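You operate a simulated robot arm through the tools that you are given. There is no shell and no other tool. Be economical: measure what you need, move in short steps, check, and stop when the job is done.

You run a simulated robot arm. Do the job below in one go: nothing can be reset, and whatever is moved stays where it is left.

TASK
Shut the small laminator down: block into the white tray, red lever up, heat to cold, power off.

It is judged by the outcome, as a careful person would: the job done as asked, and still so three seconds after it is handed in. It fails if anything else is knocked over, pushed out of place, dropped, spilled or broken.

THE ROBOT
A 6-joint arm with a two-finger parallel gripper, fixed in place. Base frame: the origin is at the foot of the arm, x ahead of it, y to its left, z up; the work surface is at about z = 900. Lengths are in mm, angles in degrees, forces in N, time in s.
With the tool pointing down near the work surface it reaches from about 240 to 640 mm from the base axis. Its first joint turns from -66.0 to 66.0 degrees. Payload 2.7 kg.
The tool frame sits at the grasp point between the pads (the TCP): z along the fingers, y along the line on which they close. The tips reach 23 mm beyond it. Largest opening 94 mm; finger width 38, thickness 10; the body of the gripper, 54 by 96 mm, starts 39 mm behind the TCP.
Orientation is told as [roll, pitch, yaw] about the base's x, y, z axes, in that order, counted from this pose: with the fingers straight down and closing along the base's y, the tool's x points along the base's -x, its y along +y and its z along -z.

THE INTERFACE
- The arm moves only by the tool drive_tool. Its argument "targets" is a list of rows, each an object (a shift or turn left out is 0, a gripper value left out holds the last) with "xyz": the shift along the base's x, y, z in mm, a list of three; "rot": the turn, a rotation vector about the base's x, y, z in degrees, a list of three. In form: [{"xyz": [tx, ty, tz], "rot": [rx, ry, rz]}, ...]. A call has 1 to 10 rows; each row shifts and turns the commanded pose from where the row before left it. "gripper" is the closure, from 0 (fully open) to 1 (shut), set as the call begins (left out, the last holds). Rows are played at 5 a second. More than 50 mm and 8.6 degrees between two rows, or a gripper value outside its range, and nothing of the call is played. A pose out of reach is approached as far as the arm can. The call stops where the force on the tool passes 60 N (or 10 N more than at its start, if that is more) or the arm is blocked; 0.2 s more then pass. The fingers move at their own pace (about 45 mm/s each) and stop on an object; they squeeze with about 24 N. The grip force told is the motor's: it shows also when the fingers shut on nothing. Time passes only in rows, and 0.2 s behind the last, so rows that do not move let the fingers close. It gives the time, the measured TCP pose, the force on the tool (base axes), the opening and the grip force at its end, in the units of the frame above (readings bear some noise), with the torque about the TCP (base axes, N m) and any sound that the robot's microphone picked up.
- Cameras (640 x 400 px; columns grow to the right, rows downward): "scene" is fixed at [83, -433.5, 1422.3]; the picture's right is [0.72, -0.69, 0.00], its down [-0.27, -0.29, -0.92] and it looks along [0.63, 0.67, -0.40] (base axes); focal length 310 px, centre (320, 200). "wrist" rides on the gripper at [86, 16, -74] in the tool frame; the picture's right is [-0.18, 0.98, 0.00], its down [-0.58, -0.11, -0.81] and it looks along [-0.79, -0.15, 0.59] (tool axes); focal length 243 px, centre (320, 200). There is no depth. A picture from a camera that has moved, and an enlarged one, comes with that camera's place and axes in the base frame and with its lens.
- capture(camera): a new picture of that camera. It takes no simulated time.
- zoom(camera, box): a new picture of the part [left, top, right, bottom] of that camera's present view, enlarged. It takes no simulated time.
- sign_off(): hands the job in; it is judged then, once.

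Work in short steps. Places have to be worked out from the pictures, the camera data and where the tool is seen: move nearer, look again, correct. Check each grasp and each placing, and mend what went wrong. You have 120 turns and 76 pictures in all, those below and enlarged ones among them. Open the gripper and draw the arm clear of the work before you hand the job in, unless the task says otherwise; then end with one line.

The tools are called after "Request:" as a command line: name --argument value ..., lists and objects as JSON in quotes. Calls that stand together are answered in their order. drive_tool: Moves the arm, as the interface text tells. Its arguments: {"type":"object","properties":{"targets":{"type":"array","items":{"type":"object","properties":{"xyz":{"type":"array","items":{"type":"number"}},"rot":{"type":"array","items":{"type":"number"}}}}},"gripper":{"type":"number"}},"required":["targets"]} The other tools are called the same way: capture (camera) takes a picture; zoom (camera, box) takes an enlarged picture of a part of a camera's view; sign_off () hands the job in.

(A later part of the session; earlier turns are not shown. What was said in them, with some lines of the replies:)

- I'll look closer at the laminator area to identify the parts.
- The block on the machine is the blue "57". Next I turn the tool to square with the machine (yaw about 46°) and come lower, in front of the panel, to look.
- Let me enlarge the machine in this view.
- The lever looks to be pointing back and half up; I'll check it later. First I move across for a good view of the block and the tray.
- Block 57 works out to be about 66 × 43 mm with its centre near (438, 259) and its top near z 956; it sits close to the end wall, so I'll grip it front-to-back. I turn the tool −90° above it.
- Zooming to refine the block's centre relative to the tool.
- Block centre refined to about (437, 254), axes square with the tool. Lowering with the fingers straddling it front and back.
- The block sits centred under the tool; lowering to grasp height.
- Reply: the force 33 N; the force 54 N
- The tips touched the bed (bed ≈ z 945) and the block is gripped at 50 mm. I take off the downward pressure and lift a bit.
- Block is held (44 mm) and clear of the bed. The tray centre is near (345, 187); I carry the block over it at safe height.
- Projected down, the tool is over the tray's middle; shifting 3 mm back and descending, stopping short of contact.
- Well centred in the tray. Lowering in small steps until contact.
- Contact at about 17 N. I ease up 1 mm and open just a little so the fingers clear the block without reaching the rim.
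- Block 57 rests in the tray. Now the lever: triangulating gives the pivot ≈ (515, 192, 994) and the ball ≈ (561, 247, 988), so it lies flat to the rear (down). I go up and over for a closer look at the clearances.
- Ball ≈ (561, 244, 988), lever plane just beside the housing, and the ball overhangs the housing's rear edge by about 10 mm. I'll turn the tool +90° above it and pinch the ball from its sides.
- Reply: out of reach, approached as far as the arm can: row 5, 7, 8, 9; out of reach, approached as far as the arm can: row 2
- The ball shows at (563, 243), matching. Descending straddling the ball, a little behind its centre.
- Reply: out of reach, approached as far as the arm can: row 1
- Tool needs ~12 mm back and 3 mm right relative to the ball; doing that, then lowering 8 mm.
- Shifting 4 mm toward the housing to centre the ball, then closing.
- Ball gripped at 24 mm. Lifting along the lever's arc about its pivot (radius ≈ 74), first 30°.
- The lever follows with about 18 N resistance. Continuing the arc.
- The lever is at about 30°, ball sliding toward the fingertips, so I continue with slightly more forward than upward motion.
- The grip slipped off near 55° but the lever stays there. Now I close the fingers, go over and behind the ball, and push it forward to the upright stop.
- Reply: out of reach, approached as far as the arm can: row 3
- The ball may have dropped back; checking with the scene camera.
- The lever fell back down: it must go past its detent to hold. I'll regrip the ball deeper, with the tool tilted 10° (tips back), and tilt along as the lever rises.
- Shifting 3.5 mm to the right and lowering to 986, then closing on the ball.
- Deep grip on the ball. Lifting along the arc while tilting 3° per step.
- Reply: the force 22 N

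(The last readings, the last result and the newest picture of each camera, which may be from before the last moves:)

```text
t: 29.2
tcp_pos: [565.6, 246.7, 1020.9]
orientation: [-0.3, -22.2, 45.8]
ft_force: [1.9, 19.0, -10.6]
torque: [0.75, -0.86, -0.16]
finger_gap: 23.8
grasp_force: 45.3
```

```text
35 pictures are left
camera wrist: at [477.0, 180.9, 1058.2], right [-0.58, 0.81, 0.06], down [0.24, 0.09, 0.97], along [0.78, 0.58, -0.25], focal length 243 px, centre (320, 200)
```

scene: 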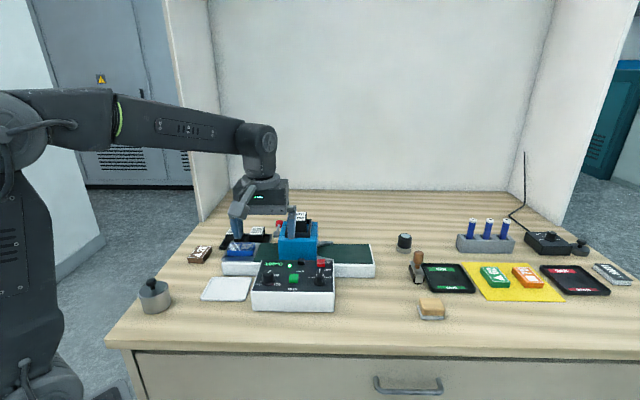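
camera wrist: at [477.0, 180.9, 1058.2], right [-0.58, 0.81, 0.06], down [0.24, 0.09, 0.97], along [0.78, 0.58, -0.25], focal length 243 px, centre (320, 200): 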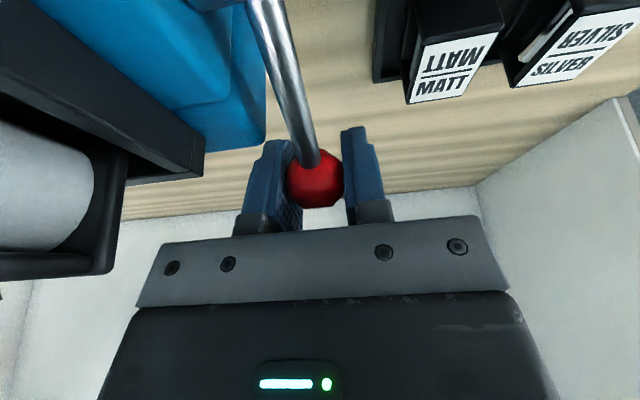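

Ball still well inside the pads at about 22°. Continuing.

Request:
drive_tool --targets '[{"xyz": [-2.7, -2.8, 8.2], "rot": [2.1, -2.1, 0]}, {"xyz": [-3.4, -3.4, 7.6], "rot": [2.1, -2.1, 0]}, {"xyz": [-4, -4.1, 7], "rot": [2.1, -2.1, 0]}]'

Request:
capture --camera "wrist"

Request:
zoom --camera "scene" --box '[220, 150, 340, 280]'

```text
t: 30.0
tcp_pos: [554.4, 236.4, 1038.3]
orientation: [-0.1, -30.4, 45.6]
ft_force: [19.9, 26.5, -23.8]
torque: [-0.08, 0.04, -0.01]
finger_gap: 23.8
grasp_force: 44.9
```

```text
34 pictures are left
camera wrist: at [464.2, 167.9, 1059.6], right [-0.59, 0.8, 0.09], down [0.14, -0.01, 0.99], along [0.79, 0.6, -0.11], focal length 243 px, centre (320, 200)
```

wrist: 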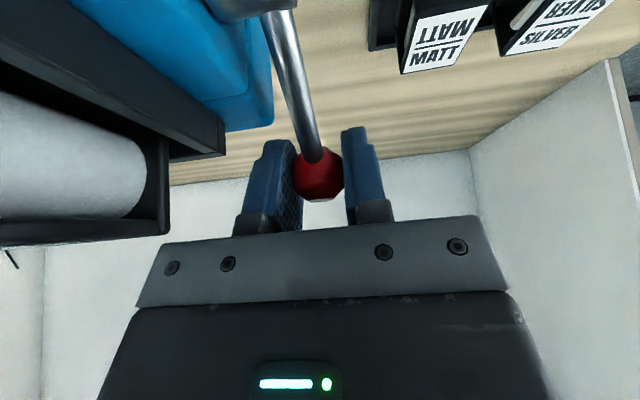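

```text
3.08 times, centred on (280, 215) of scene
camera zoom: at [84.0, -432.5, 1422.6], right [0.72, -0.69, 0.0], down [-0.27, -0.29, -0.92], along [0.63, 0.66, -0.4], focal length 952 px, centre (443, 154)
```

zoom: 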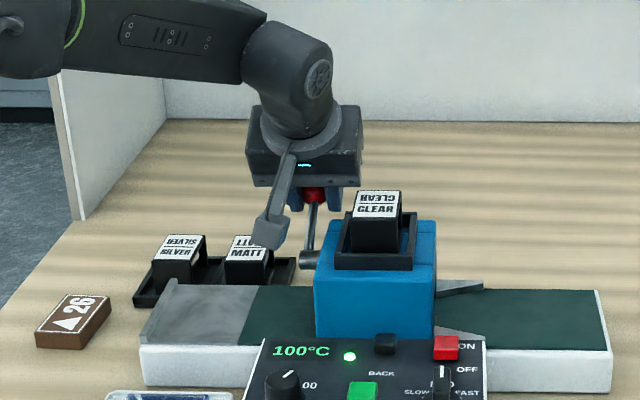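

Around 38°, resisting force about 39 N along the arc (spring toward centre). Continuing in smaller steps.

Request:
drive_tool --targets '[{"xyz": [-2.9, -3, 4.9]}, {"xyz": [-3.2, -3.3, 4.5]}, {"xyz": [-3.5, -3.6, 4.1]}]'

Request:
capture --camera "wrist"

```text
t: 30.8
tcp_pos: [546.0, 227.1, 1049.1]
orientation: [-0.1, -30.4, 45.7]
ft_force: [16.5, 24.5, -28.3]
torque: [0.14, -0.03, 0.03]
finger_gap: 24.1
grasp_force: 45.0
```

```text
32 pictures are left
camera wrist: at [455.2, 158.5, 1071.8], right [-0.59, 0.8, 0.09], down [0.14, -0.01, 0.99], along [0.79, 0.6, -0.11], focal length 243 px, centre (320, 200)
```

wrist: 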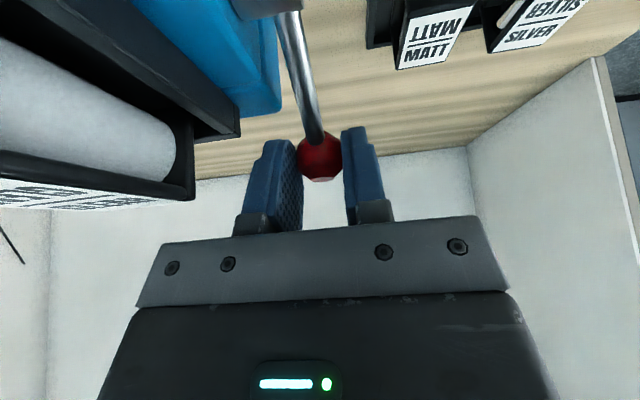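

The ball is creeping toward the fingertips. I hold still a moment to see the static force.

Request:
drive_tool --targets '[{"xyz": [0, 0, 0]}]'

Request:
zoom --camera "scene" --box '[250, 170, 330, 250]'

```text
t: 31.2
tcp_pos: [546.4, 227.2, 1051.9]
orientation: [-0.1, -30.4, 45.8]
ft_force: [14.5, 23.5, -29.1]
torque: [0.11, 0.0, 0.07]
finger_gap: 24.1
grasp_force: 45.0
```

```text
5.00 times, centred on (290, 210) of scene
camera zoom: at [84.0, -432.5, 1422.6], right [0.72, -0.69, 0.0], down [-0.27, -0.29, -0.92], along [0.63, 0.66, -0.4], focal length 1548 px, centre (470, 150)
```

zoom: 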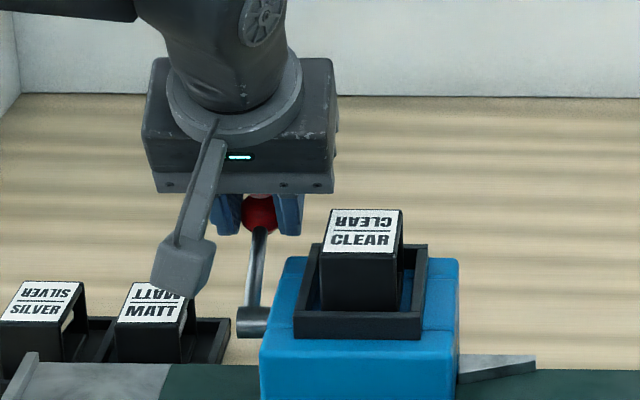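

Comparing forces, the lever itself was nearly free until ~32°, then blocked: the ball slid in the pads at an end stop both times, and my later descent behind it had pushed it down. So this is likely its "up" stop. I open and retreat along the tool axis, and check that it stays.

Request:
drive_tool --targets '[{"xyz": [0, 0, 0]}, {"xyz": [0, 0, 0]}]' --gripper 0.55

Request:
drive_tool --targets '[{"xyz": [-3.5, -3.6, 8.7]}, {"xyz": [-7, -7.1, 17.3]}, {"xyz": [-7, -7.1, 17.3]}]'

Request:
capture --camera "wrist"

Request:
zoom --camera "scene" --box '[220, 150, 340, 280]'

```text
t: 31.8
tcp_pos: [547.4, 225.3, 1055.0]
orientation: [-0.5, -30.9, 45.7]
ft_force: [-0.2, -0.2, -0.5]
torque: [0.02, 0.0, 0.04]
finger_gap: 42.4
grasp_force: 0.2
```

```text
t: 32.6
tcp_pos: [529.0, 208.5, 1099.4]
orientation: [-0.3, -30.8, 45.8]
ft_force: [0.6, -0.2, 0.8]
torque: [0.0, -0.02, 0.0]
finger_gap: 42.4
grasp_force: 0.0
```

```text
30 pictures are left
camera wrist: at [436.2, 140.5, 1119.9], right [-0.59, 0.8, 0.09], down [0.14, -0.01, 0.99], along [0.8, 0.6, -0.1], focal length 243 px, centre (320, 200)
```

wrist: 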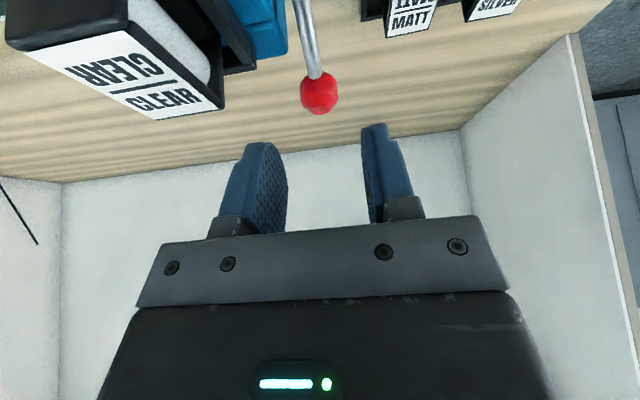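

```text
3.08 times, centred on (280, 215) of scene
camera zoom: at [83.0, -433.5, 1422.3], right [0.72, -0.69, 0.0], down [-0.27, -0.29, -0.92], along [0.63, 0.67, -0.4], focal length 952 px, centre (443, 154)
```

zoom: 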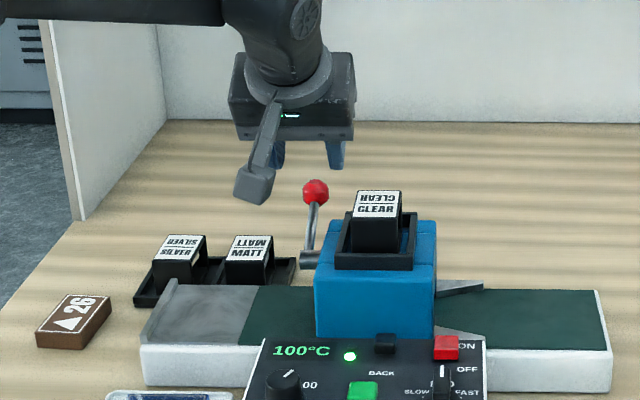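

The lever stays raised. Now to the panel: levelling the tool and moving over the heat knob (≈ (400, 77)) at height.

Request:
drive_tool --targets '[{"xyz": [-20, -20, 5], "rot": [-5.5, 5.4, 0]}, {"xyz": [-27, -28, 0], "rot": [-5.5, 5.4, 0]}, {"xyz": [-27, -28, 0], "rot": [-5.5, 5.4, 0]}, {"xyz": [-27, -28, 0], "rot": [-5.5, 5.4, 0]}, {"xyz": [-28, -28, -25]}]'

Request:
capture --camera "wrist"

```text
t: 33.8
tcp_pos: [399.1, 76.7, 1077.4]
orientation: [-0.2, 0.1, 45.7]
ft_force: [-0.3, -0.1, -0.6]
torque: [-0.01, -0.04, 0.02]
finger_gap: 42.2
grasp_force: 0.1
```

```text
28 pictures are left
camera wrist: at [325.2, 27.7, 1153.3], right [-0.57, 0.82, 0.0], down [0.48, 0.34, 0.81], along [0.66, 0.46, -0.59], focal length 243 px, centre (320, 200)
```

wrist: 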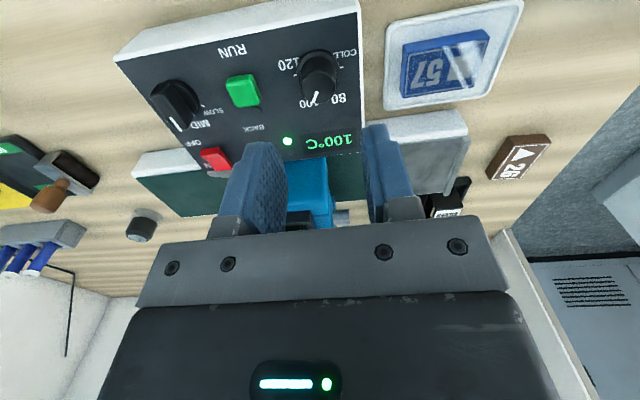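

Request:
zoom --camera "wrist" --box '[250, 20, 380, 160]'

Request:
zoom --camera "scene" --box '[250, 250, 340, 310]'

```text
2.86 times, centred on (315, 90) of wrist
camera zoom: at [325.2, 27.7, 1153.3], right [-0.57, 0.82, 0.0], down [0.48, 0.34, 0.81], along [0.66, 0.46, -0.59], focal length 693 px, centre (334, 514)
```

zoom: 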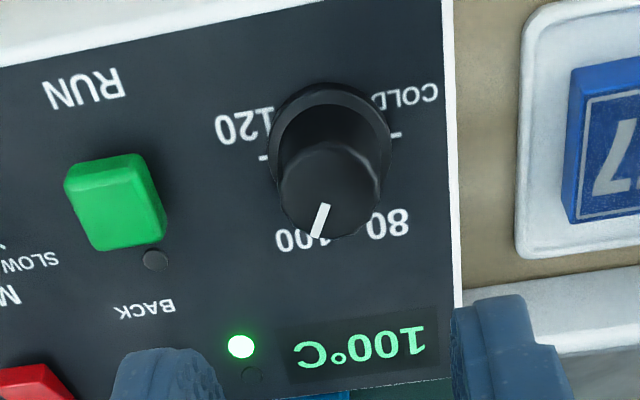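

```text
6.67 times, centred on (295, 280) of scene
camera zoom: at [83.1, -433.5, 1422.3], right [0.72, -0.69, 0.0], down [-0.27, -0.29, -0.92], along [0.63, 0.67, -0.4], focal length 2064 px, centre (487, -333)
```

zoom: 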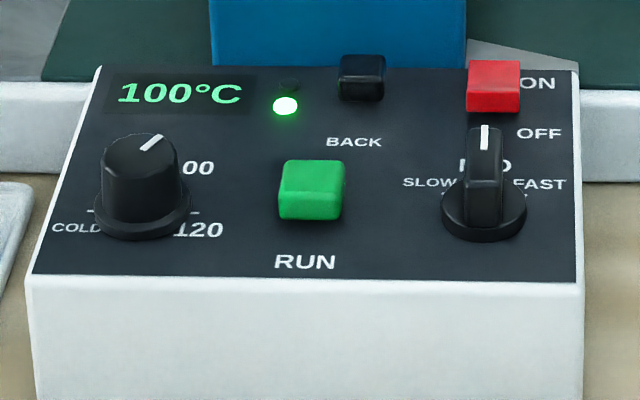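

Knob found at (402, 81), panel z ≈ 955, knob top ≈ 982. Scale: COLD is at 180° (left), 80 at 120°, 100 at 60°, so it needs +120° (counter-clockwise). I wind the tool back to yaw −60° first so I can turn to +60°.

Request:
drive_tool --targets '[{"xyz": [3, 4, 0], "rot": [0, 0, -8.2]}, {"rot": [0, 0, -8.2]}, {"rot": [0, 0, -8.2]}, {"rot": [0, 0, -8.2]}, {"rot": [0, 0, -8.2]}, {"rot": [0, 0, -8.2]}, {"rot": [0, 0, -8.2]}, {"rot": [0, 0, -8.2]}, {"rot": [0, 0, -8.2]}, {"rot": [0, 0, -8.2]}]'

Request:
drive_tool --targets '[{"xyz": [0, 0, -20], "rot": [0, 0, -8.2]}, {"xyz": [0, 0, -20], "rot": [0, 0, -8.2]}, {"xyz": [0, 0, -17], "rot": [0, 0, -7.2]}]'

Request:
capture --camera "wrist"

Request:
zoom --camera "scene" --box '[200, 190, 360, 310]'

```text
t: 36.0
tcp_pos: [403.5, 80.6, 1079.9]
orientation: [-0.2, 0.0, -36.5]
ft_force: [-0.3, 0.1, 0.0]
torque: [0.03, 0.0, -0.04]
finger_gap: 42.4
grasp_force: 0.1
```

```text
t: 36.8
tcp_pos: [402.7, 82.2, 1019.9]
orientation: [-0.2, 0.0, -60.1]
ft_force: [0.0, 0.3, 0.6]
torque: [0.03, -0.02, -0.01]
finger_gap: 42.3
grasp_force: 0.0
```

```text
25 pictures are left
camera wrist: at [371.7, 165.1, 1096.5], right [0.94, 0.33, 0.0], down [0.2, -0.56, 0.81], along [0.26, -0.76, -0.59], focal length 243 px, centre (320, 200)
```

wrist: 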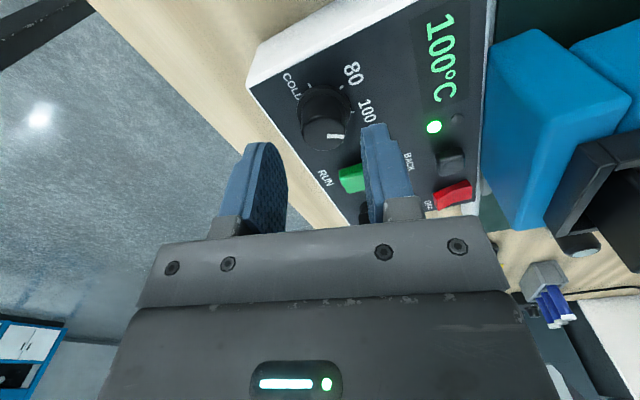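

```text
3.33 times, centred on (280, 250) of scene
camera zoom: at [83.0, -433.5, 1422.3], right [0.72, -0.69, 0.0], down [-0.27, -0.29, -0.92], along [0.63, 0.67, -0.4], focal length 1032 px, centre (453, 33)
```

zoom: 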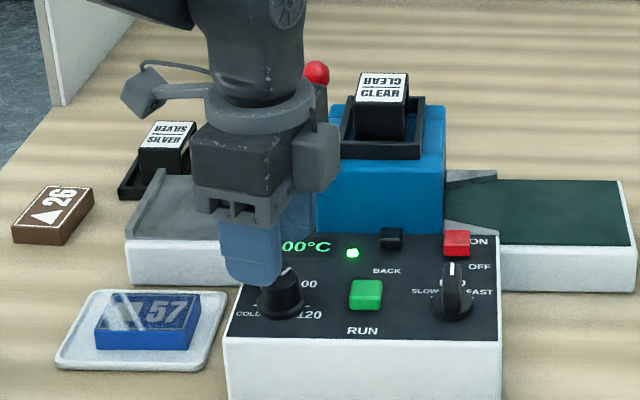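

The knob lines up under the tool axis. Lowering around it to TCP z 987 and gripping.

Request:
drive_tool --targets '[{"xyz": [1.5, 0.3, -15]}, {"xyz": [0, 0, -12]}, {"xyz": [0, 0, -6]}]'

Request:
drive_tool --targets '[{"xyz": [0, 0, 0]}, {"xyz": [0, 0, 0]}]' --gripper 1.0

Request:
capture --camera "wrist"

```text
t: 37.6
tcp_pos: [403.8, 78.2, 988.5]
orientation: [-0.2, 0.0, -60.0]
ft_force: [-0.3, 0.2, 0.3]
torque: [0.02, 0.01, -0.02]
finger_gap: 42.1
grasp_force: 0.0
```

```text
t: 38.2
tcp_pos: [404.7, 79.9, 988.1]
orientation: [-0.2, 0.0, -59.8]
ft_force: [6.2, 3.0, -4.6]
torque: [0.1, -0.19, -0.02]
finger_gap: 27.1
grasp_force: 43.8
```

```text
23 pictures are left
camera wrist: at [373.8, 163.7, 1064.1], right [0.94, 0.33, 0.0], down [0.2, -0.56, 0.81], along [0.27, -0.76, -0.59], focal length 243 px, centre (320, 200)
```

wrist: 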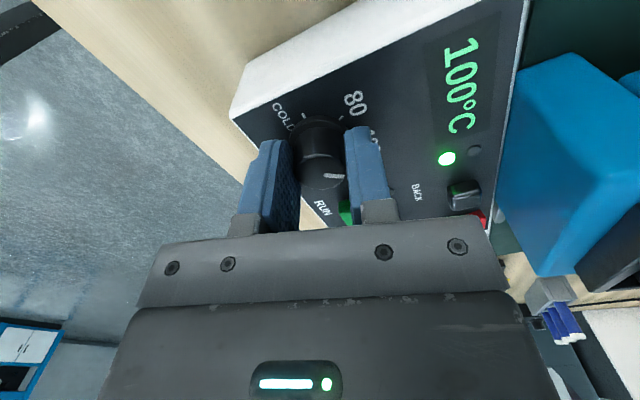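

Knob gripped (27 mm). Turning +40° counter-clockwise and checking.

Request:
drive_tool --targets '[{"xyz": [0.8, 0.4, 0], "rot": [0, 0, 8]}, {"rot": [0, 0, 8]}, {"rot": [0, 0, 8]}, {"rot": [0, 0, 8]}, {"rot": [0, 0, 8]}]'

Request:
capture --camera "wrist"

```text
t: 39.4
tcp_pos: [404.0, 79.5, 988.8]
orientation: [-0.1, 0.1, -19.8]
ft_force: [-11.8, -4.4, 20.9]
torque: [-0.12, 1.05, 0.0]
finger_gap: 27.1
grasp_force: 45.3
```

```text
22 pictures are left
camera wrist: at [327.1, 125.2, 1064.2], right [0.51, 0.86, 0.0], down [0.51, -0.3, 0.81], along [0.69, -0.41, -0.59], focal length 243 px, centre (320, 200)
```

wrist: 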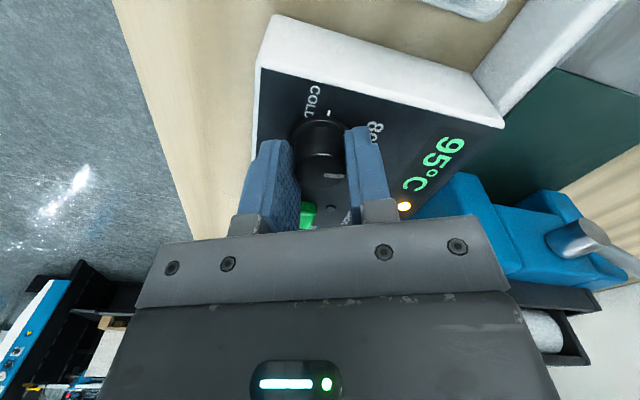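

The knob turns with the grip and the display falls (95 °C). Continuing another 80°, easing up 1 mm.

Request:
drive_tool --targets '[{"xyz": [0, 0, 0.8], "rot": [0, 0, 8]}, {"rot": [0, 0, 8]}, {"rot": [0, 0, 8]}, {"rot": [0, 0, 8]}, {"rot": [0, 0, 8]}, {"rot": [0, 0, 8]}, {"rot": [0, 0, 8]}, {"rot": [0, 0, 8]}]'

Request:
capture --camera "wrist"

```text
t: 41.2
tcp_pos: [403.5, 78.0, 989.6]
orientation: [-0.2, 0.2, 44.2]
ft_force: [1.6, -14.8, -20.3]
torque: [-0.73, 0.47, -0.02]
finger_gap: 26.9
grasp_force: 45.3
```

```text
21 pictures are left
camera wrist: at [329.9, 31.4, 1064.6], right [-0.55, 0.83, 0.0], down [0.49, 0.33, 0.8], along [0.67, 0.44, -0.59], focal length 243 px, centre (320, 200)
```

wrist: 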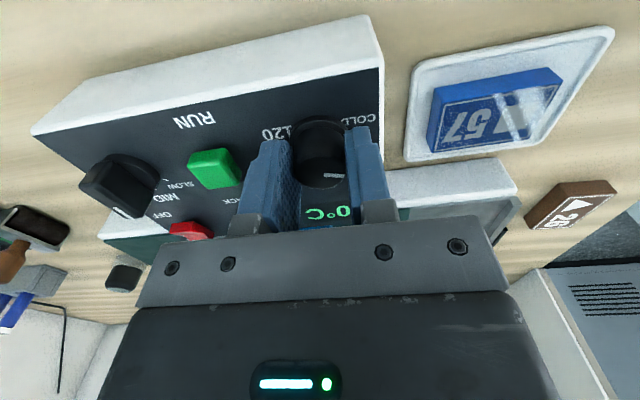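

Turned 104°; two more steps to reach 120° and watch the twist torque.

Request:
drive_tool --targets '[{"xyz": [0, 1, 0], "rot": [0, 0, 8]}, {"rot": [0, 0, 8]}]'

Request:
capture --camera "wrist"

```text
t: 41.8
tcp_pos: [405.3, 77.9, 988.6]
orientation: [0.0, 0.3, 60.2]
ft_force: [4.1, -28.8, -26.2]
torque: [-0.76, -0.07, -0.29]
finger_gap: 27.1
grasp_force: 45.2
```

```text
20 pictures are left
camera wrist: at [346.1, 13.2, 1064.7], right [-0.76, 0.65, 0.0], down [0.39, 0.45, 0.8], along [0.52, 0.61, -0.6], focal length 243 px, centre (320, 200)
```

wrist: 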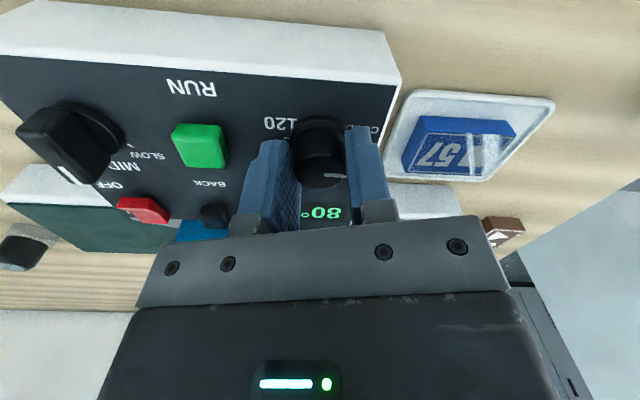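

Turned the full 120°; a small resisting torque suggests the end stop. Releasing and lifting to check the pointer.

Request:
drive_tool --targets '[{"xyz": [0, -1, 0]}, {"xyz": [0, 0, 0]}]' --gripper 0.55

Request:
drive_tool --targets '[{"xyz": [0, 0, 15]}, {"xyz": [0, 0, 30]}, {"xyz": [0, 0, 40]}]'

Request:
zoom --camera "wrist" --box '[120, 0, 440, 200]'

Request:
zoom --camera "scene" --box '[250, 200, 370, 310]'

```text
t: 42.4
tcp_pos: [404.1, 80.6, 990.5]
orientation: [-0.2, -0.1, 60.1]
ft_force: [-0.9, 0.5, 0.1]
torque: [-0.01, 0.02, 0.02]
finger_gap: 42.2
grasp_force: 0.1
```

```text
t: 43.2
tcp_pos: [407.2, 77.8, 1077.2]
orientation: [-0.2, 0.1, 60.1]
ft_force: [-0.3, 0.1, 0.6]
torque: [0.01, 0.03, -0.01]
finger_gap: 42.5
grasp_force: 0.0
```

```text
2.00 times, centred on (280, 100) of wrist
camera zoom: at [348.5, 11.4, 1151.9], right [-0.76, 0.65, 0.0], down [0.38, 0.45, 0.81], along [0.53, 0.61, -0.59], focal length 485 px, centre (400, 400)
```

zoom: 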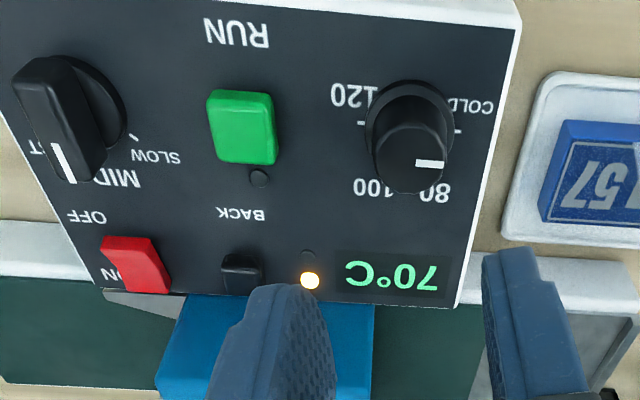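

```text
3.64 times, centred on (310, 255) of scene
camera zoom: at [83.0, -433.5, 1422.3], right [0.72, -0.69, 0.0], down [-0.27, -0.29, -0.92], along [0.63, 0.67, -0.4], focal length 1126 px, centre (356, 0)
```

zoom: 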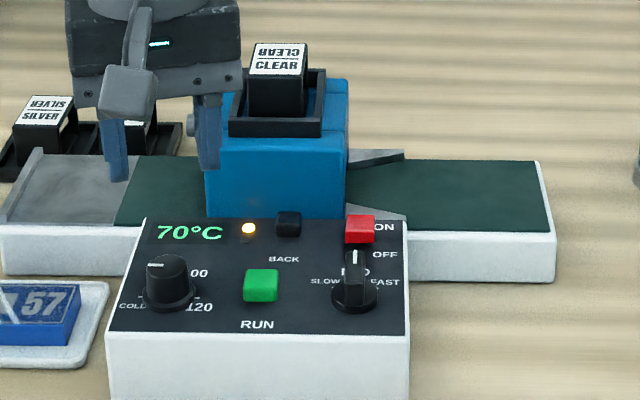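

Pointer is on COLD and it's cooling. Now a closer look at the red power switch.

Request:
zoom --camera "wrist" --box '[140, 60, 230, 160]'

Request:
zoom --camera "scene" --box '[330, 250, 370, 280]'

```text
4.00 times, centred on (185, 110) of wrist
camera zoom: at [348.5, 11.4, 1151.9], right [-0.76, 0.65, 0.0], down [0.38, 0.45, 0.81], along [0.53, 0.61, -0.59], focal length 970 px, centre (860, 560)
```

zoom: 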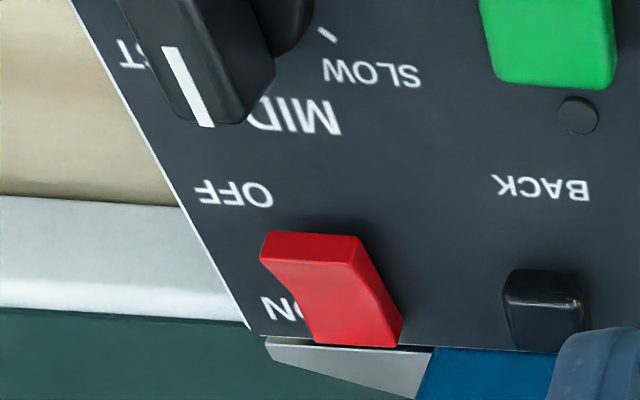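

```text
13.33 times, centred on (350, 265) of scene
camera zoom: at [83.0, -433.5, 1422.3], right [0.72, -0.69, 0.0], down [-0.27, -0.29, -0.92], along [0.63, 0.67, -0.4], focal length 4128 px, centre (-80, -667)
```

zoom: 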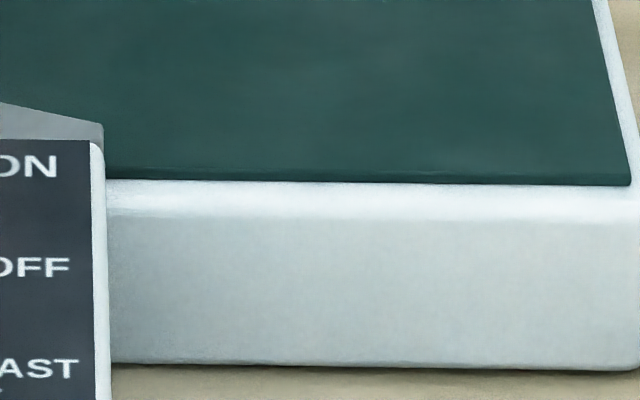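

It's a rocker with the front (OFF) end raised at about (531, 36, 967). I'll press it with just the rear finger, gripper wide open at yaw −44.4°, so the body stays clear of the housing and the speed knob sits between the fingers. Repositioning high first.

Request:
drive_tool --targets '[{"xyz": [0, 0, 15], "rot": [0, 0, -8.2]}, {"xyz": [9, -8, 0], "rot": [0, 0, -8.2]}, {"xyz": [9, -8, 0], "rot": [0, 0, -8.2]}, {"xyz": [9, -8, 0], "rot": [0, 0, -8.2]}, {"xyz": [9, -8, 0], "rot": [0, 0, -8.2]}, {"xyz": [9, -8, 0], "rot": [0, 0, -8.2]}, {"xyz": [9, -8, 0], "rot": [0, 0, -8.2]}, {"xyz": [9, -8, 0], "rot": [0, 0, -8.2]}, {"xyz": [9, -8, 0], "rot": [0, 0, -8.2]}, {"xyz": [9, -8, 0], "rot": [0, 0, -8.2]}]' --gripper 0

Request:
drive_tool --targets '[{"xyz": [9, -4, 0], "rot": [0, 0, -8.2]}, {"xyz": [0, 0, -15], "rot": [0, 0, -8.2]}, {"xyz": [0, 0, -15], "rot": [0, 0, -6]}]'

Request:
capture --camera "wrist"

Request:
zoom --camera "scene" --box '[240, 170, 380, 310]'

```text
t: 45.4
tcp_pos: [484.7, 8.7, 1091.6]
orientation: [-0.1, 0.1, -22.2]
ft_force: [0.0, 0.7, 0.9]
torque: [0.01, 0.02, 0.02]
finger_gap: 94.0
grasp_force: 0.1
```

```text
t: 46.2
tcp_pos: [496.2, 6.7, 1059.8]
orientation: [0.0, 0.1, -44.5]
ft_force: [0.5, -0.3, -0.6]
torque: [0.0, 0.03, 0.0]
finger_gap: 94.0
grasp_force: 0.1
```

```text
15 pictures are left
camera wrist: at [444.4, 79.4, 1135.8], right [0.82, 0.57, 0.0], down [0.34, -0.48, 0.81], along [0.46, -0.66, -0.59], focal length 243 px, centre (320, 200)
```

wrist: 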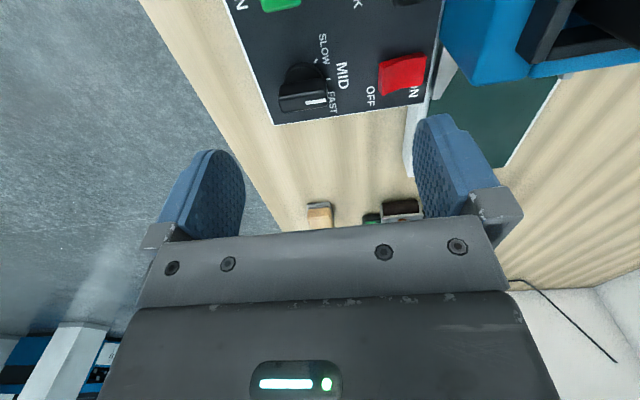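

```text
2.86 times, centred on (310, 240) of scene
camera zoom: at [83.0, -433.5, 1422.3], right [0.72, -0.69, 0.0], down [-0.27, -0.29, -0.92], along [0.63, 0.67, -0.4], focal length 884 px, centre (349, 86)
```

zoom: 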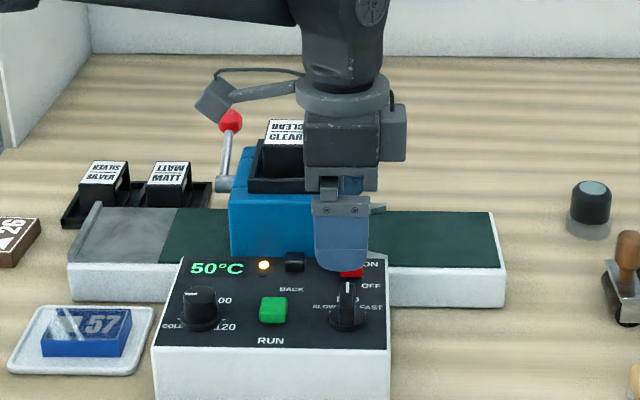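

Rocker front edge confirmed at b-side position (529, 35). Small shift, then descend to just above it and look.

Request:
drive_tool --targets '[{"xyz": [0.8, -4.9, -15]}, {"xyz": [0, 0, -25]}, {"xyz": [0, 0, -20]}]'

Request:
capture --camera "wrist"

Request:
zoom --camera "scene" --box '[270, 200, 380, 300]'

```text
t: 47.0
tcp_pos: [495.3, -0.4, 999.8]
orientation: [-0.2, 0.0, -44.3]
ft_force: [0.1, 0.4, -0.6]
torque: [-0.04, -0.03, 0.02]
finger_gap: 94.0
grasp_force: 0.1
```

```text
13 pictures are left
camera wrist: at [444.3, 72.5, 1075.4], right [0.82, 0.57, 0.0], down [0.34, -0.48, 0.81], along [0.46, -0.66, -0.59], focal length 243 px, centre (320, 200)
```

wrist: 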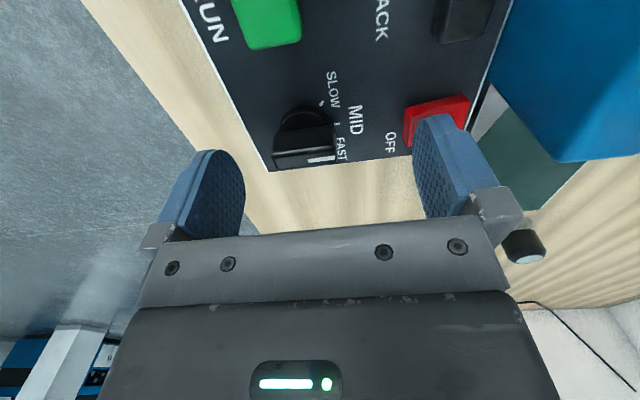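

```text
4.00 times, centred on (325, 250) of scene
camera zoom: at [83.0, -433.5, 1422.3], right [0.72, -0.69, 0.0], down [-0.27, -0.29, -0.92], along [0.63, 0.67, -0.4], focal length 1238 px, centre (300, 0)
```

zoom: 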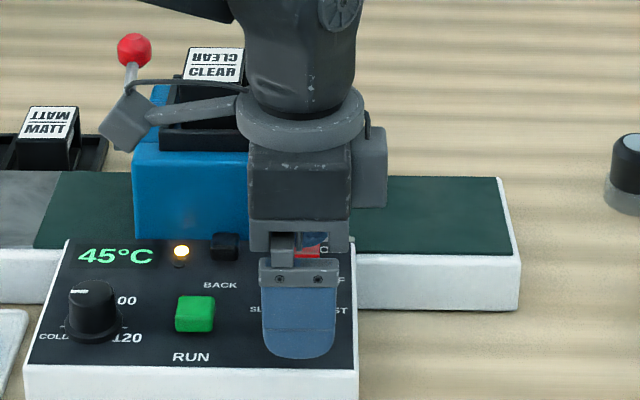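

The rear finger is over the front end of the rocker. Pressing down in small steps.

Request:
drive_tool --targets '[{"xyz": [1.4, 1.4, -6]}, {"xyz": [0, 0, -5]}, {"xyz": [0, 0, -4]}, {"xyz": [0, 0, -3]}]'

Request:
zoom --camera "scene" --box '[270, 200, 380, 300]'

```text
t: 48.0
tcp_pos: [497.5, 0.4, 990.4]
orientation: [0.4, -0.5, -44.2]
ft_force: [-18.6, 0.6, 52.5]
torque: [2.42, -1.25, 0.88]
finger_gap: 88.7
grasp_force: 0.0
```

```text
4.00 times, centred on (325, 250) of scene
camera zoom: at [81.6, -433.5, 1422.4], right [0.72, -0.69, 0.0], down [-0.27, -0.29, -0.92], along [0.63, 0.67, -0.4], focal length 1238 px, centre (300, 0)
```

zoom: 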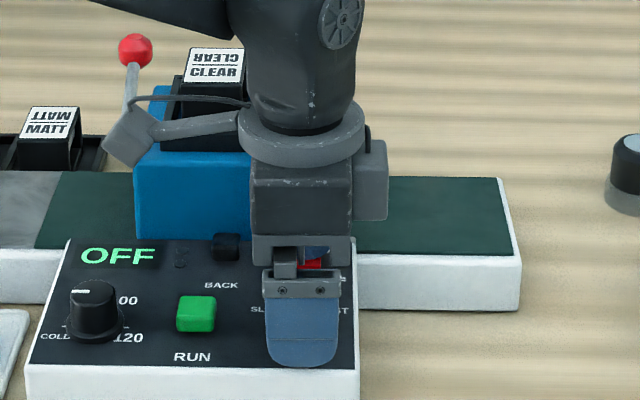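

The display reads OFF. Backing straight up and drawing clear, then a full check.

Request:
drive_tool --targets '[{"xyz": [0, 0, 10]}, {"xyz": [0, 0, 30]}, {"xyz": [0, 0, 40]}, {"xyz": [-30, 0, 40]}, {"xyz": [-45, 0, 20]}, {"xyz": [-45, 0, 0]}]'

Request:
capture --camera "scene"

Request:
zoom --camera "scene" --box '[180, 195, 390, 325]'

Request:
capture --camera "wrist"

```text
t: 49.4
tcp_pos: [372.1, -0.1, 1122.0]
orientation: [-0.3, 0.0, -44.3]
ft_force: [-1.8, 0.4, 0.5]
torque: [0.0, -0.03, -0.04]
finger_gap: 94.3
grasp_force: 0.1
```

```text
10 pictures are left
```

scene: 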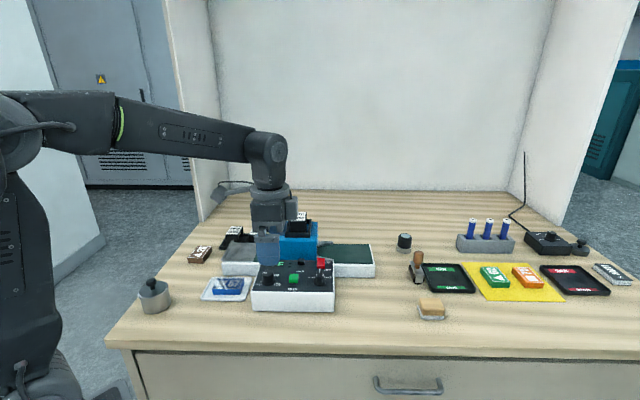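

```text
3.05 times, centred on (285, 260) of scene
camera zoom: at [83.0, -433.5, 1422.3], right [0.72, -0.69, 0.0], down [-0.27, -0.29, -0.92], along [0.63, 0.67, -0.4], focal length 943 px, centre (427, 17)
```

zoom: 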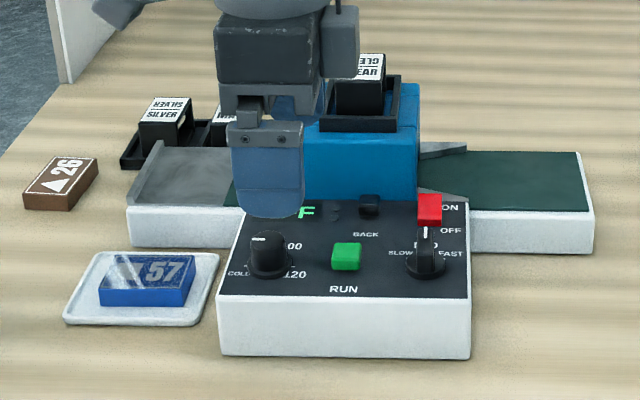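

```text
8 pictures are left
camera wrist: at [321.0, 72.3, 1197.4], right [0.82, 0.57, 0.0], down [0.34, -0.48, 0.81], along [0.46, -0.66, -0.59], focal length 243 px, centre (320, 200)
```

wrist: 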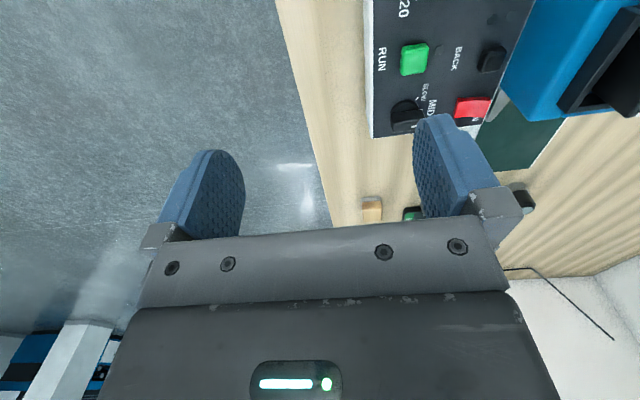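

Power is off, knob on COLD, block in the tray. I move aside to see the lever's side view once more.

Request:
drive_tool --targets '[{"xyz": [-8, 45, 5]}, {"xyz": [-8, 45, 5]}, {"xyz": [-8, 45, 5]}, {"xyz": [0, 45, 5]}]'

Request:
zoom --camera "wrist" --box '[380, 60, 640, 260]'

Request:
zoom --camera "scene" --box '[230, 190, 360, 310]'

```text
t: 50.4
tcp_pos: [350.8, 184.0, 1143.2]
orientation: [-0.1, 0.0, -44.3]
ft_force: [-0.1, 0.6, 0.4]
torque: [-0.01, 0.02, -0.01]
finger_gap: 94.0
grasp_force: 0.0
```

```text
2.00 times, centred on (510, 160) of wrist
camera zoom: at [299.9, 257.1, 1217.8], right [0.82, 0.57, 0.0], down [0.34, -0.48, 0.81], along [0.46, -0.66, -0.59], focal length 485 px, centre (-60, 280)
```

zoom: 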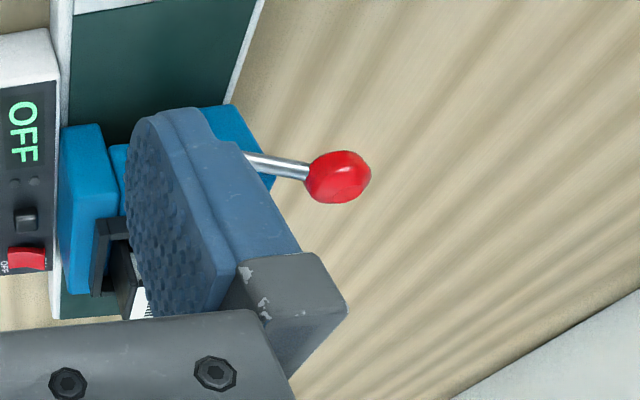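

```text
3.33 times, centred on (295, 250) of scene
camera zoom: at [83.0, -433.5, 1422.3], right [0.72, -0.69, 0.0], down [-0.27, -0.29, -0.92], along [0.63, 0.67, -0.4], focal length 1032 px, centre (403, 33)
```

zoom: 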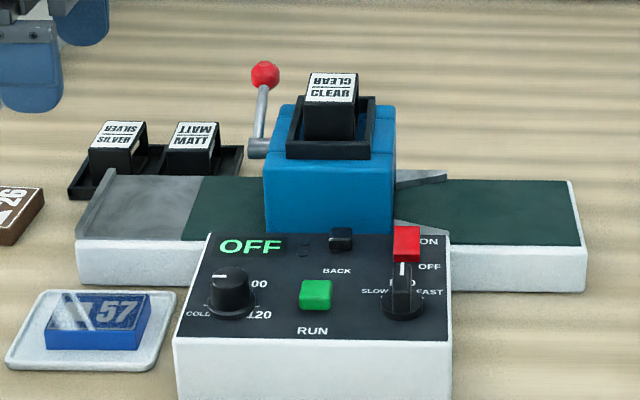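

All checks match. The lever holds at the stop it reached on both lifts, the heat pointer is on COLD, the display reads OFF, block 57 lies in the tray, and everything else is in place. The gripper is open and clear, so I'm handing in.

Request:
sign_off

```text
The job is handed in.
```

The laminator is shut down: block 57 is in the white tray, the red lever is raised to its stop (about 30° above horizontal), the heat knob is on COLD, and the power is off with the display reading OFF.
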